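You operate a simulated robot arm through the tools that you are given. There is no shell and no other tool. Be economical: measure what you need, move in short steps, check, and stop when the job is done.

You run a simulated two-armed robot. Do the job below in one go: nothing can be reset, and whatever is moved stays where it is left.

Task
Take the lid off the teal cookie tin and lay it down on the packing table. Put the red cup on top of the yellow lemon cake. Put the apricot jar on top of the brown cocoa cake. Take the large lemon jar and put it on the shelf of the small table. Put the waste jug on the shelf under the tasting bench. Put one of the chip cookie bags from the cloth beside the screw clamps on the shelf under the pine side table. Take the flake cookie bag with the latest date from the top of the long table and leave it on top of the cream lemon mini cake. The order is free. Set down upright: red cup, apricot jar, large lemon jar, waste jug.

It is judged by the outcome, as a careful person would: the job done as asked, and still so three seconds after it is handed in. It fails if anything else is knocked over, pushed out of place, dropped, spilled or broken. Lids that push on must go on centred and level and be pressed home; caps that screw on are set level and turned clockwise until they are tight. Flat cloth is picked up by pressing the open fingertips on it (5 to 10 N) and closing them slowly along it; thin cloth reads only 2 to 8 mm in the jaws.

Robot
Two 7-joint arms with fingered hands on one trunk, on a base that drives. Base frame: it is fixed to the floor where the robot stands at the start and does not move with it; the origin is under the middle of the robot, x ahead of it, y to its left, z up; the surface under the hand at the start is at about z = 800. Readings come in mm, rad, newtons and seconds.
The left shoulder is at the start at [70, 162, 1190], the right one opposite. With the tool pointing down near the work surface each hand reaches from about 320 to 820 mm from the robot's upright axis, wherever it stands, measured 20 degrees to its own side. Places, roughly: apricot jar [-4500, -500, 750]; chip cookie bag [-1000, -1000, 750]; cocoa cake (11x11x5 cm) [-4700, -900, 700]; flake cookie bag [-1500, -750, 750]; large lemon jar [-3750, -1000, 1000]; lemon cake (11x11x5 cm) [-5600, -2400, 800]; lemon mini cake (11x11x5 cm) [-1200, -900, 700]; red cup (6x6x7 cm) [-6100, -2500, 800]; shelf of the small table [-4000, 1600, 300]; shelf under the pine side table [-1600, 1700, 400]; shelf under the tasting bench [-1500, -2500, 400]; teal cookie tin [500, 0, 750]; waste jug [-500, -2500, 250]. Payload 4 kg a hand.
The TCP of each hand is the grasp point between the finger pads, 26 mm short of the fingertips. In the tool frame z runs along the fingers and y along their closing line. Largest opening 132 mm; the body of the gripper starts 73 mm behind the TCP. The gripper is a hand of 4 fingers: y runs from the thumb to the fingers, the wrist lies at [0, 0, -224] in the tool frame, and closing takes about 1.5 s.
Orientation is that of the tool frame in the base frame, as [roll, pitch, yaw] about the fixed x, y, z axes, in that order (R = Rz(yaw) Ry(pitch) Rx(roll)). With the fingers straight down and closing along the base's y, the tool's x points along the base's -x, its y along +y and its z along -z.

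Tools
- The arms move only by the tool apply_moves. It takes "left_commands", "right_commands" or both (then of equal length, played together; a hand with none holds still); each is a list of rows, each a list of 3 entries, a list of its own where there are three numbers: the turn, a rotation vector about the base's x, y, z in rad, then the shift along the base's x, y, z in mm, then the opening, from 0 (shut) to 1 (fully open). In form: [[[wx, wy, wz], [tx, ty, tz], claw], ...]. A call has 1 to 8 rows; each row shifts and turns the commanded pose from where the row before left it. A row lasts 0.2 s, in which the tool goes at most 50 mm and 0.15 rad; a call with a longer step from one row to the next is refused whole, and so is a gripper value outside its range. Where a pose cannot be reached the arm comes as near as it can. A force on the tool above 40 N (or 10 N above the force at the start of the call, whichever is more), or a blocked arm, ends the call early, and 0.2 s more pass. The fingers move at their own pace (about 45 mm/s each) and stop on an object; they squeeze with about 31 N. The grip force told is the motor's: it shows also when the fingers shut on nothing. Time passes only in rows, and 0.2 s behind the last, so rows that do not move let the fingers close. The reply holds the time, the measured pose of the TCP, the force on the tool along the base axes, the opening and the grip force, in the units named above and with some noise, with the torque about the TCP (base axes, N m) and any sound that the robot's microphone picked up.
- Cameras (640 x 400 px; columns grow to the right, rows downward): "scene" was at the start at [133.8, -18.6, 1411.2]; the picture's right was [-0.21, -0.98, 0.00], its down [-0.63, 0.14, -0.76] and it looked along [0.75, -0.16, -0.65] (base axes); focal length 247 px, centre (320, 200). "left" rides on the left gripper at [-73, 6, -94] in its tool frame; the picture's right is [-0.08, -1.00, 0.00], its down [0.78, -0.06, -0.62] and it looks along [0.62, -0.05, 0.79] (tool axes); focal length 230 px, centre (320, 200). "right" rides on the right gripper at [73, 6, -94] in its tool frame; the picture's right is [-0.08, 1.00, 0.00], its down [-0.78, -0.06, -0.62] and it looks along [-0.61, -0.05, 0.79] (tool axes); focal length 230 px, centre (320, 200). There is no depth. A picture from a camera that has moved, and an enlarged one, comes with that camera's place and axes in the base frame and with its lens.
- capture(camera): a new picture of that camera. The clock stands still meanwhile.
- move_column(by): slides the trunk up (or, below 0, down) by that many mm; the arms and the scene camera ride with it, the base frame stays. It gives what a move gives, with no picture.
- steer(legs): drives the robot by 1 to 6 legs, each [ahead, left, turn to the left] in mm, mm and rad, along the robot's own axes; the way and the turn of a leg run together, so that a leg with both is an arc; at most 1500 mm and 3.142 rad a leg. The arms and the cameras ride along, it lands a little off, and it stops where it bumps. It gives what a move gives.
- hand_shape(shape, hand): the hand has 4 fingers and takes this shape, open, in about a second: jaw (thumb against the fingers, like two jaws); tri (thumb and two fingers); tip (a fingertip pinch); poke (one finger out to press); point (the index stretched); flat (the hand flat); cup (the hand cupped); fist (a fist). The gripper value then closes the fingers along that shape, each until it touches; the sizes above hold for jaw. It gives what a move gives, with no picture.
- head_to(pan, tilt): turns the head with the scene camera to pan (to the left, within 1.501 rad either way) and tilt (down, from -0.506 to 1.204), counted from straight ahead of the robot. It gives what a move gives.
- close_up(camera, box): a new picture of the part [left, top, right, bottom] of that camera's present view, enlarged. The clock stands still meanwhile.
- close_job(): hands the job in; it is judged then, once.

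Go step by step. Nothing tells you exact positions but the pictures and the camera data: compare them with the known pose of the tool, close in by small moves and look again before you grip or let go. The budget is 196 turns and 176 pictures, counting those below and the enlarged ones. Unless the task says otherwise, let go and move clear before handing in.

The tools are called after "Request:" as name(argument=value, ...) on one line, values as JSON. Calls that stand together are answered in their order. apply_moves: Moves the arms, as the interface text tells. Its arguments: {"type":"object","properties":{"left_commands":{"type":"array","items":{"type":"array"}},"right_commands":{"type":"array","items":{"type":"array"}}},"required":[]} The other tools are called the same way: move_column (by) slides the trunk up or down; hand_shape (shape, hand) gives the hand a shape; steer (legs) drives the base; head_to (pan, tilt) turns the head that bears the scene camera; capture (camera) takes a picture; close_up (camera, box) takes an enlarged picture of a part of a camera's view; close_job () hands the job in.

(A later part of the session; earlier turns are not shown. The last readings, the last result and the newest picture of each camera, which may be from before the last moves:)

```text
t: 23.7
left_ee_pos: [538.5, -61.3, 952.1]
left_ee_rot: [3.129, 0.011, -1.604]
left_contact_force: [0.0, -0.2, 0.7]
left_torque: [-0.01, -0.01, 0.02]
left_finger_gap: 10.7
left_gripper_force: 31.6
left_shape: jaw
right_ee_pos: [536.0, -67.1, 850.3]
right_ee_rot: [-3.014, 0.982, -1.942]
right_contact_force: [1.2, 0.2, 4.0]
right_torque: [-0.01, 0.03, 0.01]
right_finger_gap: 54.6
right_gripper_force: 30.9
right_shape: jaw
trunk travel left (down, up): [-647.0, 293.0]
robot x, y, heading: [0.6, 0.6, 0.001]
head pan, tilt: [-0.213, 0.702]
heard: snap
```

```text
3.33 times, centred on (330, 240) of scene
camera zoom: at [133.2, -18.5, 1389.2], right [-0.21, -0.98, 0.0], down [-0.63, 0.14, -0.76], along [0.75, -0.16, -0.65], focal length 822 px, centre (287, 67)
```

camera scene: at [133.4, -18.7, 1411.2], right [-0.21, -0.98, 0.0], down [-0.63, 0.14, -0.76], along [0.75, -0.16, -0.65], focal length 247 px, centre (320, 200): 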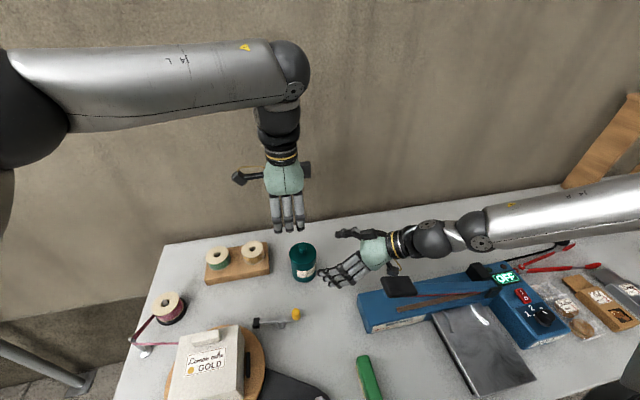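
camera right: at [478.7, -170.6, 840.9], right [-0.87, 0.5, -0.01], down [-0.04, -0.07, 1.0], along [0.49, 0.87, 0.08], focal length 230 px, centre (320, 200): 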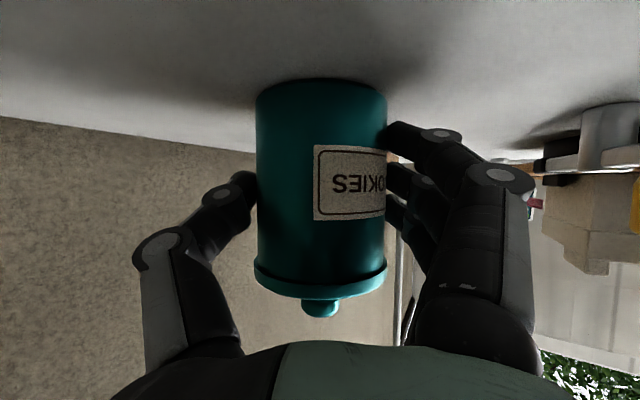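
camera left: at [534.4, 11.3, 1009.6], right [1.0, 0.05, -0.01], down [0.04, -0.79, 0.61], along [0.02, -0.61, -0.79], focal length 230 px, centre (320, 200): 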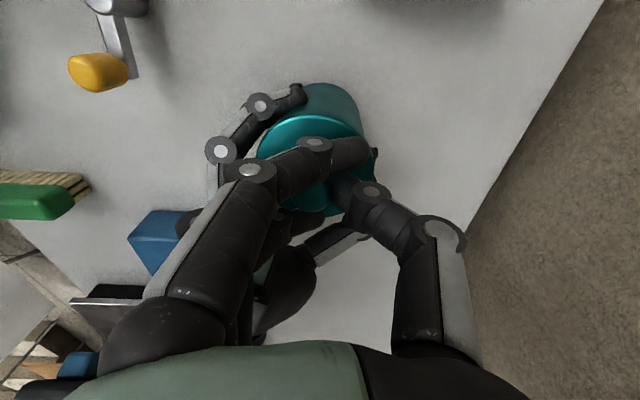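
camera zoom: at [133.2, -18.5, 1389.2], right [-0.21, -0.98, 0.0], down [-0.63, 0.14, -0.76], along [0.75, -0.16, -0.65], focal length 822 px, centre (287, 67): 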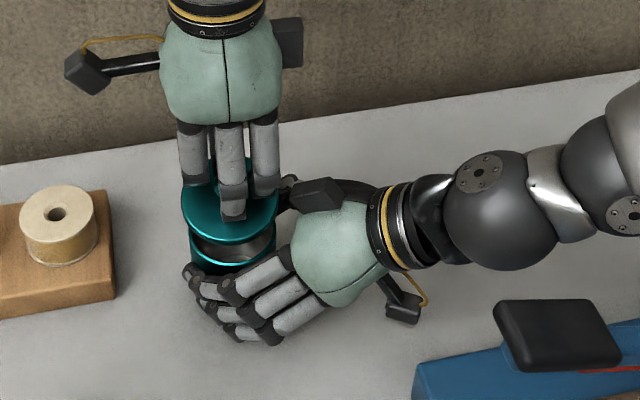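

A snap: the lid is off. I lift it clear, open the right hand and retreat it the way it came.

Request:
apply_moves(left_commands=[[[0, 0, 0], [0, 0, 20], 0], [[0, 0, 0], [0, 0, 20], 0], [[0, 0, 0], [0, 0, 20], 0], [[0, 0, 0], [0, 0, 0], 0], [[0, 0, 0], [0, 0, 0], 0], [[0, 0, 0], [0, 0, 0], 0], [[0, 0, 0], [0, 0, 0], 0], [[0, 0, 0], [0, 0, 0], 0]], right_commands=[[[0, 0, 0], [0, 0, 0], 0.4], [[0, 0, 0], [0, 0, 0], 0.6], [[0, 0, 0], [0, 0, 0], 0.85], [[0, 0, 0], [0, 0, 0], 0.85], [[0, 0, 0], [-12, -21, 12], 0.85], [[0, 0, 0], [-15, -27, 16], 0.85], [[0, 0, 0], [-15, -27, 16], 0.85], [[0, 0, 0], [-15, -27, 18], 0.85]])

Request:
apply_moves(right_commands=[[[0, 0, 0], [-5, -35, 25], 0.85], [[0, 0, 0], [-5, -35, 25], 0.85], [[0, 0, 0], [0, -40, 25], 0.85], [[0, 0, 0], [0, -40, 25], 0.85], [[0, 0, 0], [0, -20, 25], 0.85]])

Request:
capture(camera="scene")

```text
t: 25.5
left_ee_pos: [537.4, -63.8, 1012.8]
left_ee_rot: [3.13, 0.013, -1.605]
left_contact_force: [-0.7, -0.3, -0.7]
left_torque: [-0.02, -0.07, 0.01]
left_finger_gap: 10.8
left_gripper_force: 31.4
left_shape: jaw
right_ee_pos: [478.5, -169.3, 912.9]
right_ee_rot: [-3.014, 0.983, -1.939]
right_contact_force: [-1.1, -0.8, 0.2]
right_torque: [0.02, 0.01, -0.03]
right_finger_gap: 111.9
right_gripper_force: 0.2
right_shape: jaw
trunk travel left (down, up): [-647.0, 293.0]
robot x, y, heading: [-3.1, -0.2, 0.004]
head pan, tilt: [-0.213, 0.702]
```

```text
t: 26.7
left_ee_pos: [538.2, -62.1, 1010.4]
left_ee_rot: [3.13, 0.01, -1.602]
left_contact_force: [-0.6, 0.7, -1.2]
left_torque: [0.02, 0.01, -0.02]
left_finger_gap: 10.8
left_gripper_force: 31.5
left_shape: jaw
right_ee_pos: [470.3, -341.1, 1038.5]
right_ee_rot: [-3.02, 0.983, -1.948]
right_contact_force: [-0.4, -0.3, 0.4]
right_torque: [-0.02, 0.01, -0.02]
right_finger_gap: 112.2
right_gripper_force: 0.0
right_shape: jaw
trunk travel left (down, up): [-647.0, 293.0]
robot x, y, heading: [-3.6, -0.4, 0.001]
head pan, tilt: [-0.213, 0.702]
```

```text
141 pictures are left
camera scene: at [134.1, -18.1, 1389.1], right [-0.21, -0.98, 0.0], down [-0.63, 0.14, -0.76], along [0.75, -0.16, -0.65], focal length 247 px, centre (320, 200)
```

scene: 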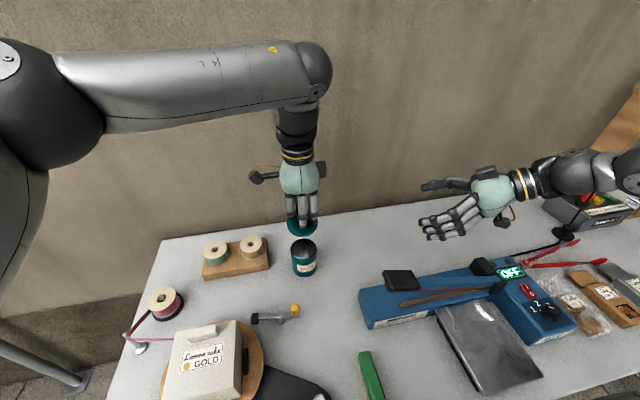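

The tin is open. I carry the lid right to the empty table patch near [555, -180] and lower it.

Request:
apply_moves(left_commands=[[[0, 0, 0], [5, -40, 0], 0], [[0, 0, 0], [6, -40, -10], 0], [[0, 0, 0], [6, -38, -30], 0], [[0, 0, 0], [0, 0, -40], 0], [[0, 0, 0], [0, 0, -40], 0], [[0, 0, 0], [0, 0, -30], 0], [[0, 0, 0], [0, 0, 0], 0]])

Request:
capture(camera="scene")

Request:
capture(camera="left")

```text
t: 28.3
left_ee_pos: [538.4, -150.7, 866.0]
left_ee_rot: [3.128, 0.009, -1.604]
left_contact_force: [0.3, 0.3, -0.3]
left_torque: [0.02, 0.0, 0.0]
left_finger_gap: 10.6
left_gripper_force: 30.7
left_shape: jaw
left hand out of reach, approached as far as the arm can: row 3
right_ee_pos: [470.0, -342.4, 1038.4]
right_ee_rot: [-3.015, 0.982, -1.942]
right_contact_force: [0.2, -0.2, 0.6]
right_torque: [0.01, 0.0, 0.03]
right_finger_gap: 112.1
right_gripper_force: 0.1
right_shape: jaw
trunk travel left (down, up): [-647.0, 293.0]
robot x, y, heading: [-2.0, 2.6, 0.002]
head pan, tilt: [-0.213, 0.702]
```

```text
140 pictures are left
camera scene: at [133.2, -18.9, 1389.2], right [-0.21, -0.98, 0.0], down [-0.63, 0.14, -0.76], along [0.75, -0.16, -0.65], focal length 247 px, centre (320, 200)
```

scene: 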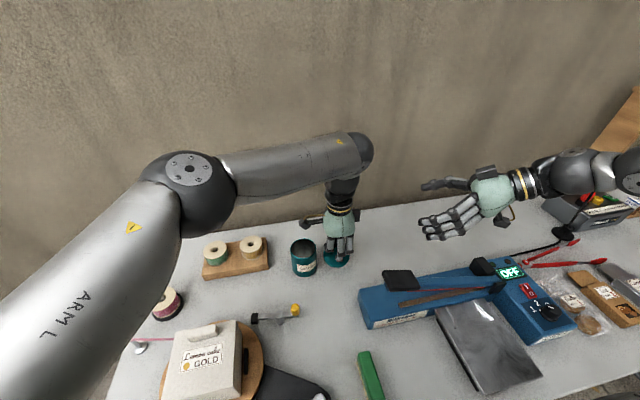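

```text
139 pictures are left
camera left: at [534.9, -76.7, 961.3], right [1.0, 0.04, -0.01], down [0.04, -0.79, 0.61], along [0.02, -0.61, -0.79], focal length 230 px, centre (320, 200)
```

left: 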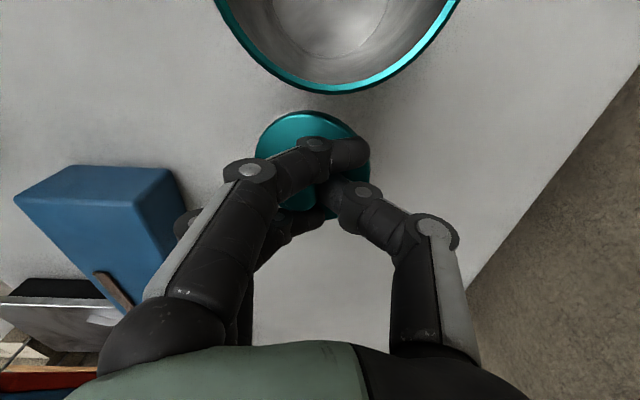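

Lid is near the table with clearance from the tin. I lower slowly until contact.

Request:
apply_moves(left_commands=[[[0, 0, 0], [0, -5, -12], 0], [[0, 0, 0], [0, -5, -10], 0], [[0, 0, 0], [0, 0, -6], 0], [[0, 0, 0], [0, 0, -4], 0], [[0, 0, 0], [0, 0, -3], 0]])

Request:
close_up(camera="scene", box=[270, 200, 410, 300])

```text
t: 29.3
left_ee_pos: [539.9, -159.2, 841.1]
left_ee_rot: [3.139, 0.001, -1.598]
left_contact_force: [-1.8, 0.9, 27.4]
left_torque: [0.07, 0.95, 0.0]
left_finger_gap: 13.2
left_gripper_force: 30.7
left_shape: jaw
left hand out of reach, approached as far as the arm can: row 5
right_ee_pos: [468.1, -340.5, 1041.3]
right_ee_rot: [-3.015, 0.98, -1.941]
right_contact_force: [0.5, 0.3, 0.7]
right_torque: [-0.01, -0.02, 0.03]
right_finger_gap: 112.4
right_gripper_force: 0.0
right_shape: jaw
trunk travel left (down, up): [-647.0, 293.0]
robot x, y, heading: [-1.9, -4.4, 0.002]
head pan, tilt: [-0.213, 0.702]
stopped in row 5 (left hand): the force on the tool passed its limit at 43 N (the readings are from after the stop); the commanded pose is now the measured one
```

```text
4.00 times, centred on (340, 250) of scene
camera zoom: at [131.2, -17.8, 1389.7], right [-0.21, -0.98, 0.0], down [-0.63, 0.14, -0.77], along [0.75, -0.16, -0.64], focal length 987 px, centre (240, 0)
```

zoom: 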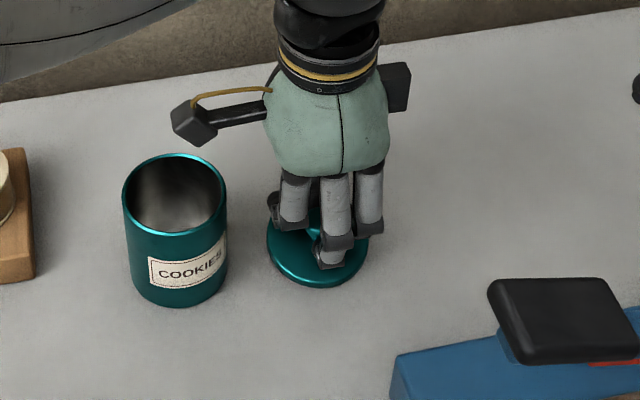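

The lid is on the table. I relax, open, and rise straight up.

Request:
apply_moves(left_commands=[[[0, 0, 0], [0, 0, 2], 0.1], [[0, 0, 0], [0, 0, 0], 0.35], [[0, 0, 0], [0, 0, 0], 0.45], [[0, 0, 0], [0, 0, 0], 0.45], [[0, 0, 0], [0, 0, 20], 0.45], [[0, 0, 0], [0, 0, 40], 0.45], [[0, 0, 0], [0, 0, 45], 0.45], [[0, 0, 0], [0, 0, 45], 0.45]])

Request:
close_up(camera="scene", box=[270, 200, 410, 300])

```text
t: 31.1
left_ee_pos: [537.1, -157.7, 990.2]
left_ee_rot: [3.141, -0.004, -1.603]
left_contact_force: [0.1, -0.6, -0.5]
left_torque: [-0.01, -0.01, -0.02]
left_finger_gap: 58.6
left_gripper_force: 0.0
left_shape: jaw
left hand out of reach, approached as far as the arm can: row 8
right_ee_pos: [469.2, -340.9, 1040.6]
right_ee_rot: [-3.014, 0.981, -1.94]
right_contact_force: [-1.1, 0.6, 0.1]
right_torque: [0.02, 0.02, -0.02]
right_finger_gap: 112.5
right_gripper_force: 0.1
right_shape: jaw
trunk travel left (down, up): [-647.0, 293.0]
robot x, y, heading: [-3.7, 1.4, 0.001]
head pan, tilt: [-0.213, 0.702]
```

```text
4.00 times, centred on (340, 250) of scene
camera zoom: at [132.2, -18.4, 1389.3], right [-0.21, -0.98, 0.0], down [-0.63, 0.14, -0.76], along [0.75, -0.16, -0.64], focal length 987 px, centre (240, 0)
```

zoom: 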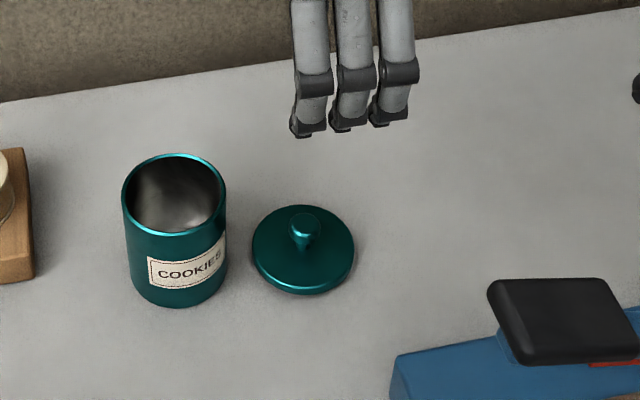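

Lid lies flat, tin stands open: first item done. Now I fold both arms back to tool-down poses before driving.

Request:
apply_moves(left_commands=[[[0, 0, -0.145], [0, 30, 10], 0.9], [[0, 0, -0.145], [0, 40, 10], 0.9], [[0, 0, -0.145], [0, 40, 10], 0.9], [[0, 0, -0.145], [0, 40, 10], 0.9], [[0, 0, -0.145], [0, 40, 10], 0.9], [[0, 0, -0.145], [0, 30, 10], 0.9], [[0, 0, -0.145], [0, 30, 10], 0.9], [[0, 0, -0.145], [0, 30, 10], 0.9]], right_commands=[[[-0.126, 0.072, 0], [0, 0, 10], 0.9], [[-0.126, 0.072, 0], [0, 0, 10], 0.9], [[0, 0, -0.14], [0, -10, 10], 0.9], [[0, 0, -0.14], [0, -10, 10], 0.9], [[0, 0, -0.14], [0, -10, 10], 0.9], [[0, 0, -0.14], [0, -10, 10], 0.9], [[0, 0, -0.14], [0, -10, 10], 0.9], [[0, 0, -0.14], [0, -10, 10], 0.9]])

Request:
apply_moves(left_commands=[[[0, 0, -0.145], [-20, 0, 10], 0.9], [[0, 0, -0.145], [-20, 0, 10], 0.9], [[0, 0, -0.1], [-20, 0, 10], 0.9], [[0, 0, 0], [-20, 0, 10], 0.9], [[0, 0, 0], [-20, 0, 10], 0.9], [[0, 0, 0], [-20, 0, 0], 0.9]], right_commands=[[[0, 0, -0.14], [0, 0, 10], 0.9], [[0, 0, -0.14], [0, 0, 10], 0.9], [[0, 0.14, 0], [0, 0, 10], 0.9], [[0, 0.14, 0], [0, 0, 0], 0.9], [[0, 0.14, 0], [0, 0, 0], 0.9], [[0, 0.14, 0], [0, 0, 0], 0.9]])

Request:
head_to(pan=-1.4, tilt=0.4)

Request:
capture(camera="scene")

```text
t: 32.9
left_ee_pos: [539.9, 126.1, 1069.6]
left_ee_rot: [3.141, 0.002, -2.765]
left_contact_force: [0.5, 1.3, -0.3]
left_torque: [0.0, 0.01, -0.01]
left_finger_gap: 118.6
left_gripper_force: 0.0
left_shape: jaw
right_ee_pos: [469.7, -400.8, 1119.2]
right_ee_rot: [-3.068, 0.692, -2.822]
right_contact_force: [-0.2, 0.1, 0.1]
right_torque: [-0.02, 0.03, -0.01]
right_finger_gap: 118.8
right_gripper_force: 0.1
right_shape: jaw
trunk travel left (down, up): [-647.0, 293.0]
robot x, y, heading: [-2.1, -3.2, -0.002]
head pan, tilt: [-0.213, 0.702]
```

```text
t: 34.3
left_ee_pos: [419.4, 124.1, 1118.7]
left_ee_rot: [3.141, 0.001, 3.131]
left_contact_force: [0.4, -0.5, -0.2]
left_torque: [-0.02, 0.01, -0.01]
left_finger_gap: 118.4
left_gripper_force: 0.0
left_shape: jaw
right_ee_pos: [470.4, -400.4, 1148.4]
right_ee_rot: [-3.091, 0.13, -3.111]
right_contact_force: [1.8, 0.3, 0.7]
right_torque: [-0.02, 0.03, 0.03]
right_finger_gap: 118.7
right_gripper_force: 0.0
right_shape: jaw
trunk travel left (down, up): [-647.0, 293.0]
robot x, y, heading: [2.6, 0.9, 0.001]
head pan, tilt: [-0.213, 0.702]
```

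```text
t: 35.7
left_ee_pos: [419.3, 123.2, 1120.1]
left_ee_rot: [3.138, 0.002, 3.13]
left_contact_force: [0.7, 0.1, -0.3]
left_torque: [0.02, 0.0, 0.03]
left_finger_gap: 118.7
left_gripper_force: 0.1
left_shape: jaw
right_ee_pos: [469.6, -402.4, 1148.8]
right_ee_rot: [-3.089, 0.134, -3.113]
right_contact_force: [-0.7, -0.5, -0.6]
right_torque: [0.01, -0.01, 0.02]
right_finger_gap: 118.6
right_gripper_force: 0.0
right_shape: jaw
trunk travel left (down, up): [-647.0, 293.0]
robot x, y, heading: [-6.0, -0.1, -0.001]
head pan, tilt: [-1.4, 0.4]
```

```text
136 pictures are left
camera scene: at [66.3, -92.0, 1416.2], right [-0.99, -0.17, 0.0], down [-0.07, 0.38, -0.92], along [0.16, -0.91, -0.39], focal length 247 px, centre (320, 200)
```

scene: 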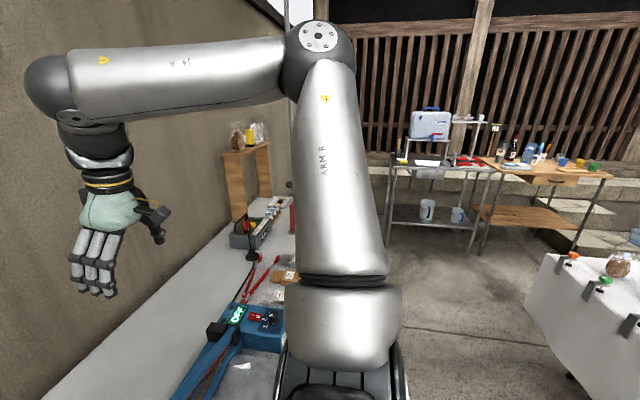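

To the right I see a steel rack with jugs, a wooden bench beside it, and the clamped cloth table. I back off from the packing table and turn to survey.

Request:
steer(legs=[[-250, 0, 0], [0, 0, -1.57]])

Request:
head_to(pan=-0.9, tilt=0.45)

Request:
capture(camera="scene")

Request:
head_to(pan=0.0, tilt=0.45)

Request:
capture(camera="scene")

```text
t: 41.2
left_ee_pos: [-107.8, -413.2, 1119.9]
left_ee_rot: [3.14, 0.001, 1.608]
left_contact_force: [0.2, 0.0, -0.5]
left_torque: [0.03, -0.01, 0.02]
left_finger_gap: 118.6
left_gripper_force: 0.1
left_shape: jaw
right_ee_pos: [-629.3, -489.3, 1148.7]
right_ee_rot: [-3.09, 0.134, 1.649]
right_contact_force: [0.1, 0.5, 0.4]
right_torque: [0.0, -0.01, 0.01]
right_finger_gap: 118.7
right_gripper_force: 0.0
right_shape: jaw
trunk travel left (down, up): [-647.0, 293.0]
robot x, y, heading: [-249.4, 0.2, -1.52]
head pan, tilt: [-1.4, 0.4]
```

```text
t: 42.2
left_ee_pos: [-106.6, -413.2, 1120.8]
left_ee_rot: [3.138, 0.001, 1.609]
left_contact_force: [-0.3, -0.3, 0.0]
left_torque: [-0.02, 0.01, -0.04]
left_finger_gap: 118.6
left_gripper_force: 0.0
left_shape: jaw
right_ee_pos: [-629.1, -489.4, 1148.4]
right_ee_rot: [-3.091, 0.133, 1.65]
right_contact_force: [-0.5, -0.7, 1.0]
right_torque: [-0.01, 0.0, -0.02]
right_finger_gap: 118.7
right_gripper_force: 0.0
right_shape: jaw
trunk travel left (down, up): [-647.0, 293.0]
robot x, y, heading: [-249.7, 2.7, -1.522]
head pan, tilt: [-0.901, 0.45]
```

```text
135 pictures are left
camera scene: at [-317.4, -111.4, 1411.5], right [-0.66, 0.75, 0.0], down [0.33, 0.29, -0.9], along [-0.68, -0.59, -0.44], focal length 247 px, centre (320, 200)
```

scene: 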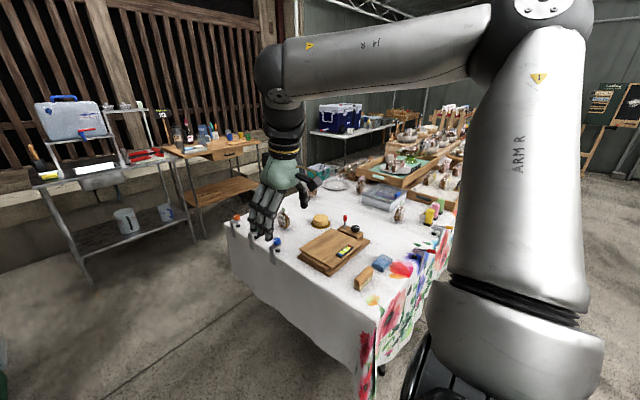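

```text
t: 43.4
left_ee_pos: [-107.0, -413.6, 1119.8]
left_ee_rot: [3.139, 0.002, 1.611]
left_contact_force: [-1.1, 0.1, -0.1]
left_torque: [-0.01, 0.0, 0.02]
left_finger_gap: 118.3
left_gripper_force: 0.0
left_shape: jaw
right_ee_pos: [-628.7, -489.2, 1149.0]
right_ee_rot: [-3.09, 0.133, 1.651]
right_contact_force: [0.2, 0.1, 0.0]
right_torque: [0.0, 0.0, 0.01]
right_finger_gap: 118.5
right_gripper_force: 0.1
right_shape: jaw
trunk travel left (down, up): [-647.0, 293.0]
robot x, y, heading: [-252.9, -2.3, -1.518]
head pan, tilt: [0.0, 0.45]
```

```text
134 pictures are left
camera scene: at [-243.8, -142.7, 1411.5], right [-1.0, -0.05, 0.0], down [-0.02, 0.43, -0.9], along [0.04, -0.9, -0.44], focal length 247 px, centre (320, 200)
```

scene: 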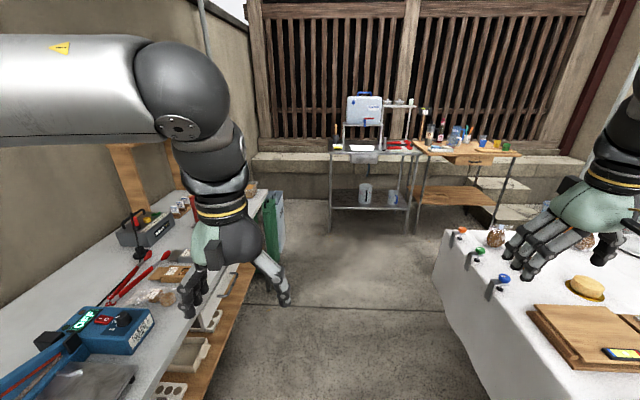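

The floral-cloth long table starts at x≈-860 with the coloured clamps along its end; the mini cake is near [-1198, -874]. I drive round to face that end.

Request:
steer(legs=[[1000, 0, 0], [0, 0, -1.6], [180, 0, 0]])

Request:
head_to(pan=0.0, tilt=0.6)

Request:
capture(camera="scene")

```text
t: 53.5
left_ee_pos: [-795.5, -1133.5, 1119.5]
left_ee_rot: [3.138, 0.003, 0.019]
left_contact_force: [0.6, -0.1, 0.3]
left_torque: [0.04, -0.03, -0.04]
left_finger_gap: 118.4
left_gripper_force: 0.1
left_shape: jaw
right_ee_pos: [-860.8, -609.6, 1150.2]
right_ee_rot: [-3.091, 0.134, 0.06]
right_contact_force: [0.3, 0.1, -0.2]
right_torque: [0.0, 0.02, 0.01]
right_finger_gap: 118.6
right_gripper_force: 0.1
right_shape: jaw
trunk travel left (down, up): [-647.0, 293.0]
robot x, y, heading: [-380.0, -999.6, -3.116]
head pan, tilt: [0.0, 0.45]
```

```text
t: 54.2
left_ee_pos: [-797.7, -1133.8, 1120.0]
left_ee_rot: [3.139, 0.001, 0.017]
left_contact_force: [-0.2, 0.3, -1.0]
left_torque: [0.02, -0.01, 0.02]
left_finger_gap: 118.7
left_gripper_force: 0.1
left_shape: jaw
right_ee_pos: [-863.6, -610.1, 1148.0]
right_ee_rot: [-3.09, 0.132, 0.059]
right_contact_force: [-0.8, 0.5, 0.0]
right_torque: [-0.01, -0.01, 0.04]
right_finger_gap: 118.6
right_gripper_force: 0.0
right_shape: jaw
trunk travel left (down, up): [-647.0, 293.0]
robot x, y, heading: [-376.8, -998.7, -3.111]
head pan, tilt: [0.0, 0.6]
```

```text
133 pictures are left
camera scene: at [-520.3, -1002.6, 1397.9], right [-0.03, 1.0, 0.0], down [0.57, 0.02, -0.82], along [-0.82, -0.02, -0.57], focal length 247 px, centre (320, 200)
```

scene: 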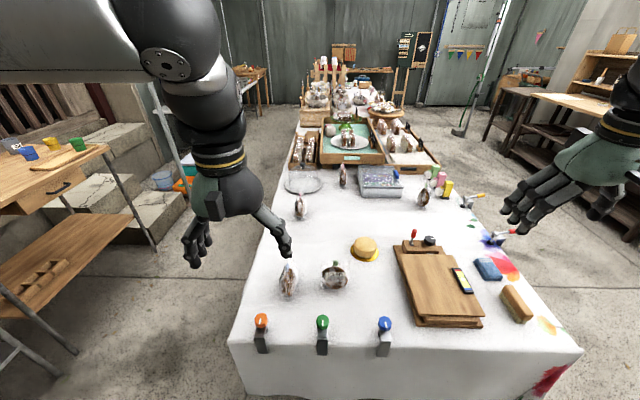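

I see two bags beside the clamps, the mini cake behind, and more bags farther. I zoom in to read labels.

Request:
close_up(camera="scene", box=[250, 220, 400, 320])

Request:
close_up(camera="scene", box=[275, 150, 445, 230])

```text
4.00 times, centred on (325, 270) of scene
camera zoom: at [-520.3, -1002.6, 1397.9], right [-0.03, 1.0, 0.0], down [0.57, 0.02, -0.82], along [-0.82, -0.02, -0.57], focal length 987 px, centre (300, -80)
```

zoom: 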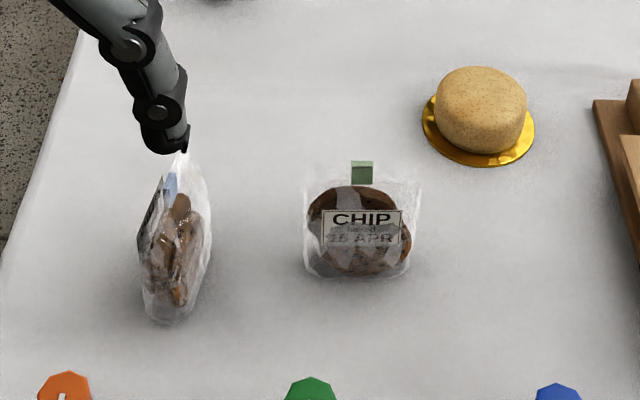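

```text
3.76 times, centred on (360, 190) of scene
camera zoom: at [-520.3, -1002.6, 1397.9], right [-0.03, 1.0, 0.0], down [0.57, 0.02, -0.82], along [-0.82, -0.02, -0.57], focal length 929 px, centre (169, 238)
```

zoom: 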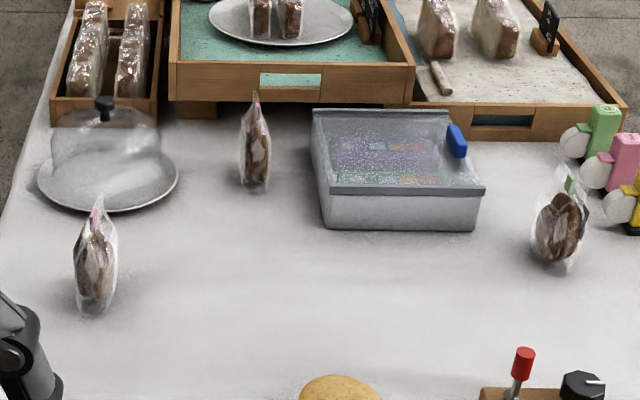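

The near bag at about [-1004, -967] reads CHIP. I bring the left hand over it, turning a quarter so it closes across the bag's thickness.

Request:
apply_moves(left_commands=[[[0, 0, 0.145], [-25, 20, 0], 0.9], [[0, 0, 0.145], [-25, 20, 0], 0.9], [[0, 0, 0.145], [-25, 20, 0], 0.9], [[0, 0, 0.145], [-25, 20, 0], 0.9], [[0, 0, 0.145], [-25, 20, 0], 0.9], [[0, 0, 0.145], [-25, 20, 0], 0.9], [[0, 0, 0.145], [-25, 20, 0], 0.9], [[0, 0, 0.145], [-25, 20, 0], 0.9]])

Request:
apply_moves(left_commands=[[[0, 0, 0.145], [-6, 7, -30], 0.9], [[0, 0, 0.145], [0, 0, -30], 0.9], [[0, 0, 0.12], [0, 0, -30], 0.9], [[0, 0, 0], [0, 0, -30], 0.9], [[0, 0, 0], [0, 0, -30], 0.9], [[0, 0, 0], [0, 0, -30], 0.9]])

Request:
capture(camera="left")

Request:
capture(camera="scene")

```text
t: 56.0
left_ee_pos: [-1001.9, -985.2, 1129.0]
left_ee_rot: [-3.127, -0.03, 1.205]
left_contact_force: [0.1, -0.4, -1.4]
left_torque: [0.03, -0.02, -0.02]
left_finger_gap: 118.7
left_gripper_force: 0.1
left_shape: jaw
left hand out of reach, approached as far as the arm can: row 8
right_ee_pos: [-863.1, -609.3, 1148.3]
right_ee_rot: [-3.09, 0.133, 0.058]
right_contact_force: [0.3, -0.4, -0.1]
right_torque: [-0.01, -0.02, 0.0]
right_finger_gap: 118.5
right_gripper_force: 0.1
right_shape: jaw
trunk travel left (down, up): [-647.0, 293.0]
robot x, y, heading: [-382.0, -997.9, -3.108]
head pan, tilt: [0.0, 0.6]
```

```text
t: 57.4
left_ee_pos: [-1000.9, -966.2, 937.8]
left_ee_rot: [3.139, 0.001, 1.587]
left_contact_force: [0.0, 0.1, -0.8]
left_torque: [-0.02, -0.01, -0.01]
left_finger_gap: 118.4
left_gripper_force: 0.1
left_shape: jaw
right_ee_pos: [-862.9, -609.7, 1147.8]
right_ee_rot: [-3.091, 0.133, 0.057]
right_contact_force: [-0.7, -0.1, -0.2]
right_torque: [-0.02, -0.04, -0.02]
right_finger_gap: 118.4
right_gripper_force: 0.2
right_shape: jaw
trunk travel left (down, up): [-647.0, 293.0]
robot x, y, heading: [-382.9, -999.9, -3.117]
head pan, tilt: [0.0, 0.6]
```

```text
130 pictures are left
camera left: at [-995.6, -1037.5, 1030.8], right [-1.0, -0.09, 0.0], down [-0.08, 0.78, 0.61], along [-0.06, 0.61, -0.79], focal length 230 px, centre (320, 200)
```

left: 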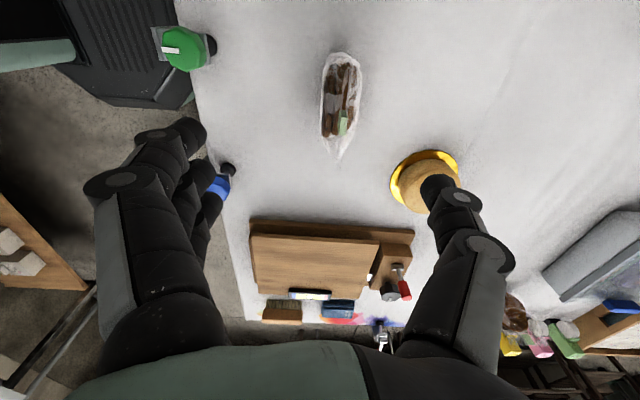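

```text
129 pictures are left
camera scene: at [-520.2, -1002.8, 1397.9], right [-0.03, 1.0, 0.0], down [0.57, 0.02, -0.82], along [-0.82, -0.02, -0.57], focal length 247 px, centre (320, 200)
```

scene: 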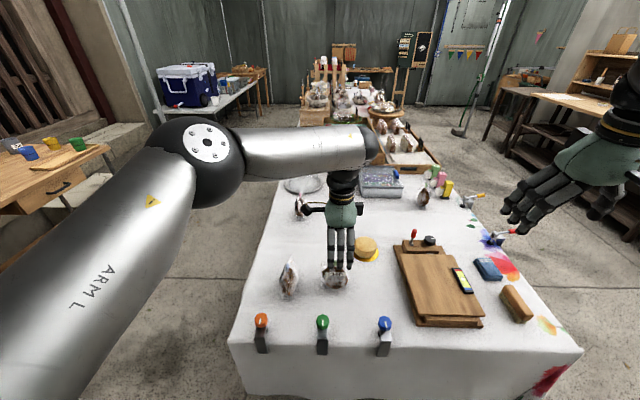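

The bag stands at about [-1025, -967] and the table top is near z 695. I shift 25 mm out and descend over it.

Request:
apply_moves(left_commands=[[[0, 0, 0], [-13, 0, -30], 0.8], [[0, 0, 0], [-12, 0, -40], 0.8], [[0, 0, 0], [0, 0, -40], 0.8], [[0, 0, 0], [0, 0, 0], 0.8]])

Request:
capture(camera="left")

Request:
close_up(camera="scene", box=[250, 200, 410, 320])

```text
t: 58.4
left_ee_pos: [-1024.8, -964.1, 827.3]
left_ee_rot: [3.136, 0.002, 1.587]
left_contact_force: [0.2, -1.1, 0.6]
left_torque: [-0.01, -0.04, -0.03]
left_finger_gap: 105.6
left_gripper_force: 0.1
left_shape: jaw
right_ee_pos: [-862.0, -608.6, 1149.1]
right_ee_rot: [-3.092, 0.134, 0.058]
right_contact_force: [-0.8, -0.4, 0.8]
right_torque: [-0.01, 0.02, 0.0]
right_finger_gap: 118.5
right_gripper_force: 0.0
right_shape: jaw
trunk travel left (down, up): [-647.0, 293.0]
robot x, y, heading: [-378.7, -1002.7, -3.109]
head pan, tilt: [0.0, 0.6]
```

```text
128 pictures are left
camera left: at [-1020.6, -1036.5, 921.3], right [-1.0, -0.09, 0.0], down [-0.08, 0.79, 0.61], along [-0.06, 0.61, -0.79], focal length 230 px, centre (320, 200)
```

left: 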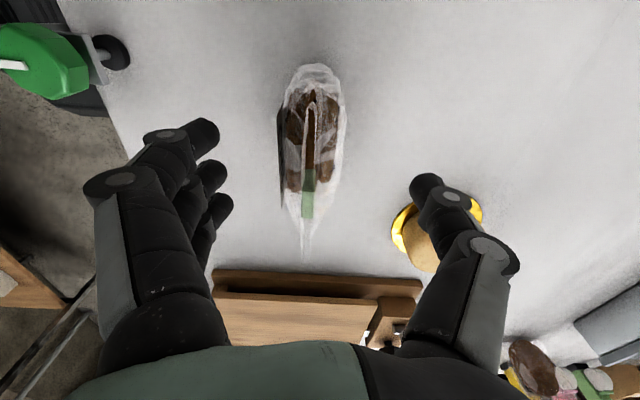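

```text
3.33 times, centred on (330, 260) of scene
camera zoom: at [-519.1, -1002.4, 1398.0], right [-0.03, 1.0, 0.0], down [0.56, 0.02, -0.83], along [-0.82, -0.02, -0.56], focal length 822 px, centre (287, 0)
```

zoom: 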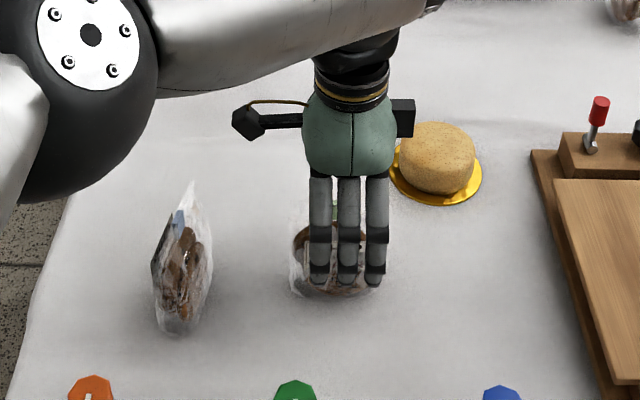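

Well aligned; I descend the rest and close on the bag.

Request:
apply_moves(left_commands=[[[0, 0, 0], [5, -3, -30], 0.75], [[0, 0, 0], [0, 0, -30], 0.75], [[0, 0, 0], [0, 0, -15], 0.75], [[0, 0, 0], [0, 0, 0], 0.4], [[0, 0, 0], [0, 0, 0], 0], [[0, 0, 0], [0, 0, 0], 0], [[0, 0, 0], [0, 0, 0], 0], [[0, 0, 0], [0, 0, 0], 0]])

Request:
capture(camera="left")

```text
t: 60.2
left_ee_pos: [-1021.5, -967.2, 757.5]
left_ee_rot: [-3.139, 0.002, 1.589]
left_contact_force: [-4.7, 0.7, 33.5]
left_torque: [0.71, -0.46, 0.12]
left_finger_gap: 29.3
left_gripper_force: 11.8
left_shape: jaw
right_ee_pos: [-858.4, -610.9, 1151.2]
right_ee_rot: [-3.091, 0.137, 0.057]
right_contact_force: [-0.2, -0.3, -0.1]
right_torque: [0.0, 0.0, -0.03]
right_finger_gap: 118.5
right_gripper_force: 0.1
right_shape: jaw
trunk travel left (down, up): [-647.0, 293.0]
robot x, y, heading: [-384.3, -995.7, -3.116]
head pan, tilt: [0.0, 0.6]
```

```text
126 pictures are left
camera left: at [-1015.8, -1039.0, 851.9], right [-1.0, -0.09, 0.0], down [-0.07, 0.78, 0.62], along [-0.06, 0.61, -0.79], focal length 230 px, centre (320, 200)
```

left: 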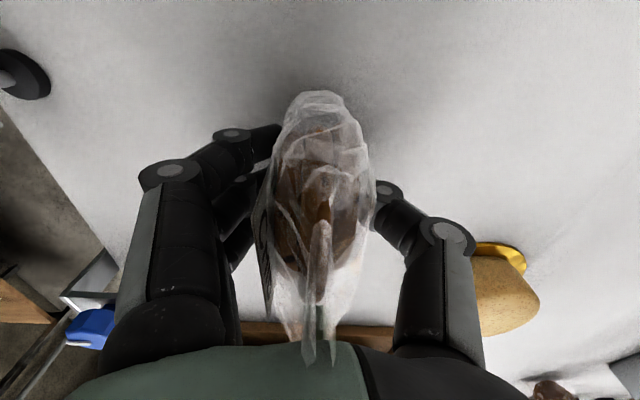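

The palm presses slightly on the bag top; I ease up a few mm, keep closing, then lift gently.

Request:
apply_moves(left_commands=[[[0, 0, 0], [0, 0, 6], 0], [[0, 0, 0], [0, 0, 0], 0], [[0, 0, 0], [0, 0, 0], 0], [[0, 0, 0], [0, 0, 10], 0], [[0, 0, 0], [0, 0, 20], 0], [[0, 0, 0], [0, 0, 30], 0]])

Request:
capture(camera="scene")

```text
t: 61.6
left_ee_pos: [-1019.2, -968.8, 819.1]
left_ee_rot: [3.138, 0.005, 1.584]
left_contact_force: [-0.2, 0.3, -0.5]
left_torque: [-0.03, 0.0, -0.04]
left_finger_gap: 29.0
left_gripper_force: 11.5
left_shape: jaw
right_ee_pos: [-861.0, -609.4, 1149.1]
right_ee_rot: [-3.092, 0.134, 0.058]
right_contact_force: [-0.6, 0.2, 0.0]
right_torque: [-0.02, 0.0, -0.01]
right_finger_gap: 118.5
right_gripper_force: 0.1
right_shape: jaw
trunk travel left (down, up): [-647.0, 293.0]
robot x, y, heading: [-381.1, -998.5, -3.111]
head pan, tilt: [0.0, 0.6]
```

```text
125 pictures are left
camera scene: at [-518.9, -1002.5, 1397.9], right [-0.03, 1.0, 0.0], down [0.56, 0.02, -0.83], along [-0.82, -0.02, -0.56], focal length 247 px, centre (320, 200)
```

scene: 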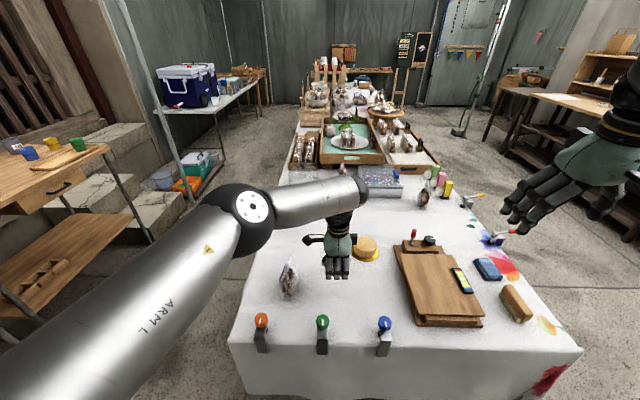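

The chip bag is up. I raise and tuck it in, then drive round to the table's +y side.

Request:
apply_moves(left_commands=[[[0, 0, 0], [0, 0, 40], 0], [[0, 0, 0], [5, 0, 45], 0], [[0, 0, 0], [10, 0, 45], 0], [[0, 0, 0], [20, 0, 45], 0], [[0, 0, 0], [40, -20, 25], 0], [[0, 0, 0], [45, -20, 0], 0], [[0, 0, 0], [45, -20, 0], 0], [[0, 0, 0], [30, -20, 0], 0]])

Request:
steer(legs=[[0, 0, -1.6], [800, 0, 0], [0, 0, 1.57], [1000, 0, 0]])

Request:
head_to(pan=1.2, tilt=0.6)

Request:
capture(camera="scene")

Request:
head_to(pan=-0.8, tilt=0.4)

Request:
capture(camera="scene")

```text
refused: row 5 steps farther than a row can; nothing moved
```

```text
t: 76.3
left_ee_pos: [-1524.5, -236.0, 817.3]
left_ee_rot: [3.134, 0.005, 1.68]
left_contact_force: [-0.6, -0.4, -2.3]
left_torque: [0.02, -0.03, -0.03]
left_finger_gap: 28.5
left_gripper_force: 11.8
left_shape: jaw
right_ee_pos: [-1401.6, 135.8, 1147.5]
right_ee_rot: [-3.089, 0.132, 0.15]
right_contact_force: [0.4, -0.2, -0.6]
right_torque: [0.0, 0.0, 0.0]
right_finger_gap: 118.9
right_gripper_force: 0.0
right_shape: jaw
trunk travel left (down, up): [-647.0, 293.0]
robot x, y, heading: [-886.8, -209.6, -3.025]
head pan, tilt: [0.0, 0.6]
stopped in leg 4: the robot was blocked; the commanded pose is now the measured one
```

```text
t: 77.7
left_ee_pos: [-1524.4, -234.9, 817.9]
left_ee_rot: [3.135, 0.004, 1.679]
left_contact_force: [0.5, -0.1, -0.9]
left_torque: [0.0, -0.04, -0.01]
left_finger_gap: 28.5
left_gripper_force: 12.3
left_shape: jaw
right_ee_pos: [-1399.1, 138.2, 1148.3]
right_ee_rot: [-3.091, 0.132, 0.15]
right_contact_force: [-0.1, -0.5, 0.3]
right_torque: [0.05, 0.02, -0.01]
right_finger_gap: 118.5
right_gripper_force: 0.1
right_shape: jaw
trunk travel left (down, up): [-647.0, 293.0]
robot x, y, heading: [-881.2, -207.8, -3.024]
head pan, tilt: [1.201, 0.6]
```

```text
124 pictures are left
camera scene: at [-956.5, -298.3, 1398.0], right [-0.97, 0.25, 0.0], down [0.14, 0.55, -0.82], along [-0.21, -0.8, -0.57], focal length 247 px, centre (320, 200)
```

scene: 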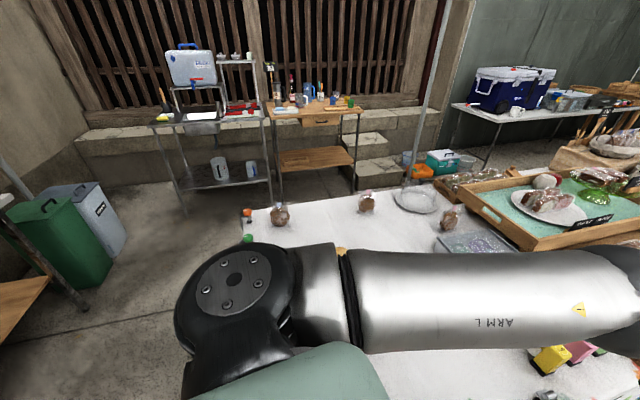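

```text
t: 79.6
left_ee_pos: [-1522.7, -234.5, 818.1]
left_ee_rot: [3.136, 0.004, 1.677]
left_contact_force: [-0.8, -0.2, -1.6]
left_torque: [0.02, -0.01, 0.04]
left_finger_gap: 28.1
left_gripper_force: 12.1
left_shape: jaw
right_ee_pos: [-1399.0, 137.2, 1147.7]
right_ee_rot: [-3.089, 0.131, 0.151]
right_contact_force: [0.4, -0.3, 0.7]
right_torque: [0.02, 0.02, 0.01]
right_finger_gap: 118.8
right_gripper_force: 0.1
right_shape: jaw
trunk travel left (down, up): [-647.0, 293.0]
robot x, y, heading: [-885.4, -205.2, -3.02]
head pan, tilt: [-0.799, 0.4]
```

```text
123 pictures are left
camera scene: at [-1006.4, -154.2, 1416.2], right [0.63, 0.78, 0.0], down [0.3, -0.24, -0.92], along [-0.72, 0.58, -0.39], focal length 247 px, centre (320, 200)
```

scene: 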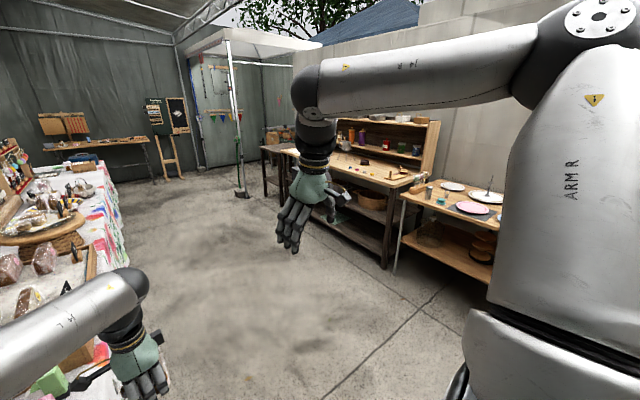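

The tuck move was refused, and the drive went on with the low arm and stopped blocked — my mistake to chain them. I raise the arm, slide away from the table, and check for any disturbance.

Request:
apply_moves(left_commands=[[[0, 0, 0], [0, 0, 40], 0], [[0, 0, 0], [0, 0, 45], 0], [[0, 0, 0], [5, 0, 45], 0], [[0, 0, 0], [15, 0, 45], 0], [[0, 0, 0], [25, 0, 25], 0], [[0, 0, 0], [35, 0, 0], 0], [[0, 0, 0], [35, 0, 0], 0], [[0, 0, 0], [30, 0, 0], 0]])

Request:
steer(legs=[[0, -250, 0]])

Request:
head_to(pan=1.1, tilt=0.6)

Request:
capture(camera="scene")

```text
t: 81.4
left_ee_pos: [-1378.3, -234.8, 1020.2]
left_ee_rot: [3.138, 0.004, 1.68]
left_contact_force: [-0.4, 0.7, -0.9]
left_torque: [0.03, 0.02, 0.03]
left_finger_gap: 28.3
left_gripper_force: 12.1
left_shape: jaw
right_ee_pos: [-1397.9, 136.5, 1148.8]
right_ee_rot: [-3.091, 0.134, 0.15]
right_contact_force: [-0.1, 0.2, -0.3]
right_torque: [0.0, 0.02, -0.02]
right_finger_gap: 118.7
right_gripper_force: 0.0
right_shape: jaw
trunk travel left (down, up): [-647.0, 293.0]
robot x, y, heading: [-891.1, -205.9, -3.021]
head pan, tilt: [-0.799, 0.4]
```

```text
t: 83.2
left_ee_pos: [-1408.9, 13.0, 1020.0]
left_ee_rot: [3.135, 0.004, 1.684]
left_contact_force: [-0.4, 0.1, -2.1]
left_torque: [0.01, -0.02, 0.01]
left_finger_gap: 28.0
left_gripper_force: 12.4
left_shape: jaw
right_ee_pos: [-1431.0, 384.5, 1147.7]
right_ee_rot: [-3.089, 0.132, 0.154]
right_contact_force: [-0.7, 0.5, 0.5]
right_torque: [0.0, -0.01, -0.01]
right_finger_gap: 118.7
right_gripper_force: 0.1
right_shape: jaw
trunk travel left (down, up): [-647.0, 293.0]
robot x, y, heading: [-915.5, 46.0, -3.022]
head pan, tilt: [-0.799, 0.4]
```

```text
t: 85.1
left_ee_pos: [-1409.2, 13.3, 1019.2]
left_ee_rot: [3.137, 0.004, 1.684]
left_contact_force: [0.4, -0.2, -0.8]
left_torque: [0.01, 0.01, 0.02]
left_finger_gap: 28.1
left_gripper_force: 11.8
left_shape: jaw
right_ee_pos: [-1432.0, 384.8, 1148.6]
right_ee_rot: [-3.092, 0.134, 0.154]
right_contact_force: [-0.2, 0.0, -0.1]
right_torque: [-0.01, 0.01, 0.0]
right_finger_gap: 118.4
right_gripper_force: 0.1
right_shape: jaw
trunk travel left (down, up): [-647.0, 293.0]
robot x, y, heading: [-916.4, 43.0, -3.022]
head pan, tilt: [1.1, 0.6]
```

```text
122 pictures are left
camera scene: at [-994.8, -45.1, 1398.0], right [-0.94, 0.34, 0.0], down [0.19, 0.53, -0.83], along [-0.28, -0.78, -0.56], focal length 247 px, centre (320, 200)
```

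scene: 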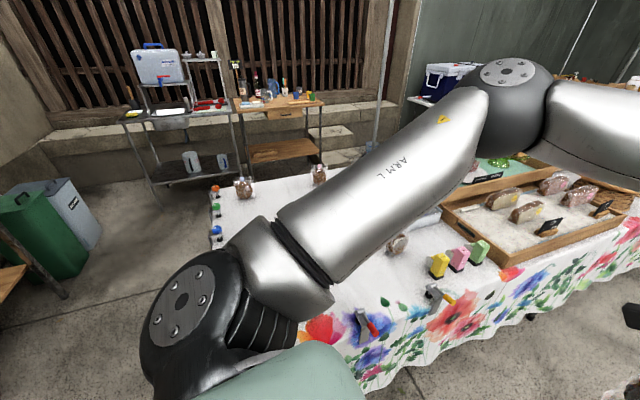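

Table items look in place. I drive on along the side and face the table to read the flake bags.

Request:
steer(legs=[[470, 0, 0], [0, 0, 1.45]])

Request:
head_to(pan=0.0, tilt=0.6)

Request:
capture(camera="scene")

```text
t: 91.4
left_ee_pos: [-1391.2, -511.0, 1018.4]
left_ee_rot: [3.137, 0.004, -3.129]
left_contact_force: [-0.2, -0.3, -0.5]
left_torque: [0.0, -0.01, 0.0]
left_finger_gap: 27.9
left_gripper_force: 11.8
left_shape: jaw
right_ee_pos: [-1763.2, -494.8, 1148.0]
right_ee_rot: [-3.09, 0.133, 1.624]
right_contact_force: [0.1, -0.3, -0.8]
right_torque: [0.0, -0.02, 0.0]
right_finger_gap: 118.5
right_gripper_force: 0.0
right_shape: jaw
trunk travel left (down, up): [-647.0, 293.0]
robot x, y, heading: [-1373.5, -16.1, -1.547]
head pan, tilt: [1.1, 0.6]
```

```text
t: 92.8
left_ee_pos: [-1390.0, -509.7, 1018.9]
left_ee_rot: [3.136, 0.003, -3.127]
left_contact_force: [0.2, 0.4, -0.5]
left_torque: [-0.01, 0.0, 0.02]
left_finger_gap: 28.2
left_gripper_force: 12.0
left_shape: jaw
right_ee_pos: [-1763.7, -493.7, 1147.6]
right_ee_rot: [-3.091, 0.133, 1.624]
right_contact_force: [-0.1, -0.7, -0.2]
right_torque: [0.0, -0.03, 0.02]
right_finger_gap: 118.8
right_gripper_force: 0.1
right_shape: jaw
trunk travel left (down, up): [-647.0, 293.0]
robot x, y, heading: [-1373.8, -17.6, -1.548]
head pan, tilt: [0.0, 0.6]
```

```text
121 pictures are left
camera scene: at [-1369.5, -154.4, 1397.9], right [-1.0, -0.02, 0.0], down [-0.01, 0.57, -0.82], along [0.02, -0.82, -0.57], focal length 247 px, centre (320, 200)
```

scene: 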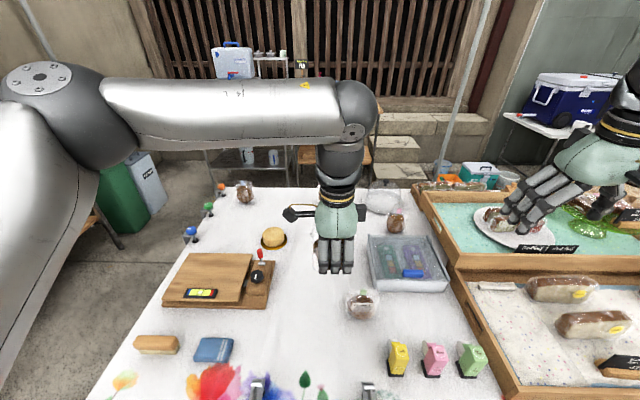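

Everything on the table stands as before. I zoom on the bags.

Request:
close_up(camera="scene", box=[340, 280, 388, 325])

Request:
close_up(camera="scene", box=[376, 200, 416, 240])

Request:
close_up(camera="left", box=[0, 0, 640, 400])

```text
8.89 times, centred on (364, 302) of scene
camera zoom: at [-1369.5, -154.4, 1397.9], right [-1.0, -0.02, 0.0], down [-0.01, 0.57, -0.82], along [0.02, -0.82, -0.57], focal length 2193 px, centre (-71, -711)
```

zoom: 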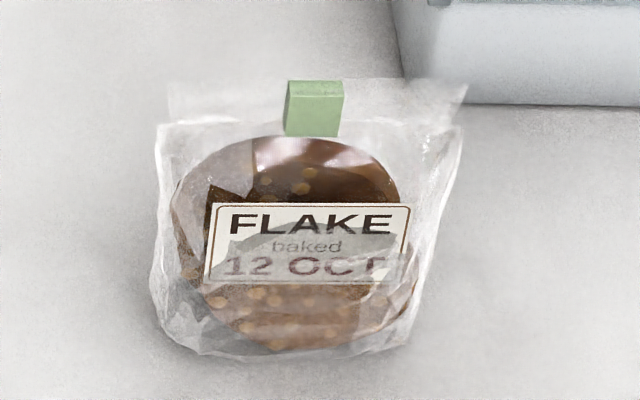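

```text
10.00 times, centred on (396, 220) of scene
camera zoom: at [-1369.5, -154.4, 1397.9], right [-1.0, -0.02, 0.0], down [-0.01, 0.57, -0.82], along [0.02, -0.82, -0.57], focal length 2468 px, centre (-440, 0)
```

zoom: 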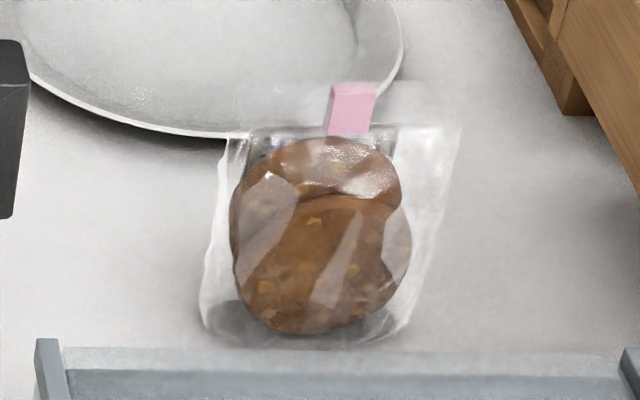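

```text
1.00 times, centred on (320, 200) of left (not enlarged: the box is as wide or as high as the picture)
camera zoom: at [-1319.9, -502.7, 1113.0], right [0.09, -1.0, 0.0], down [-0.79, -0.07, 0.61], along [-0.61, -0.05, -0.79], focal length 230 px, centre (320, 200)
```

zoom: 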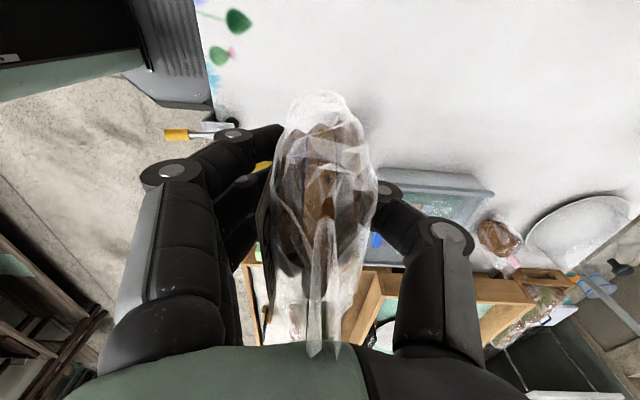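

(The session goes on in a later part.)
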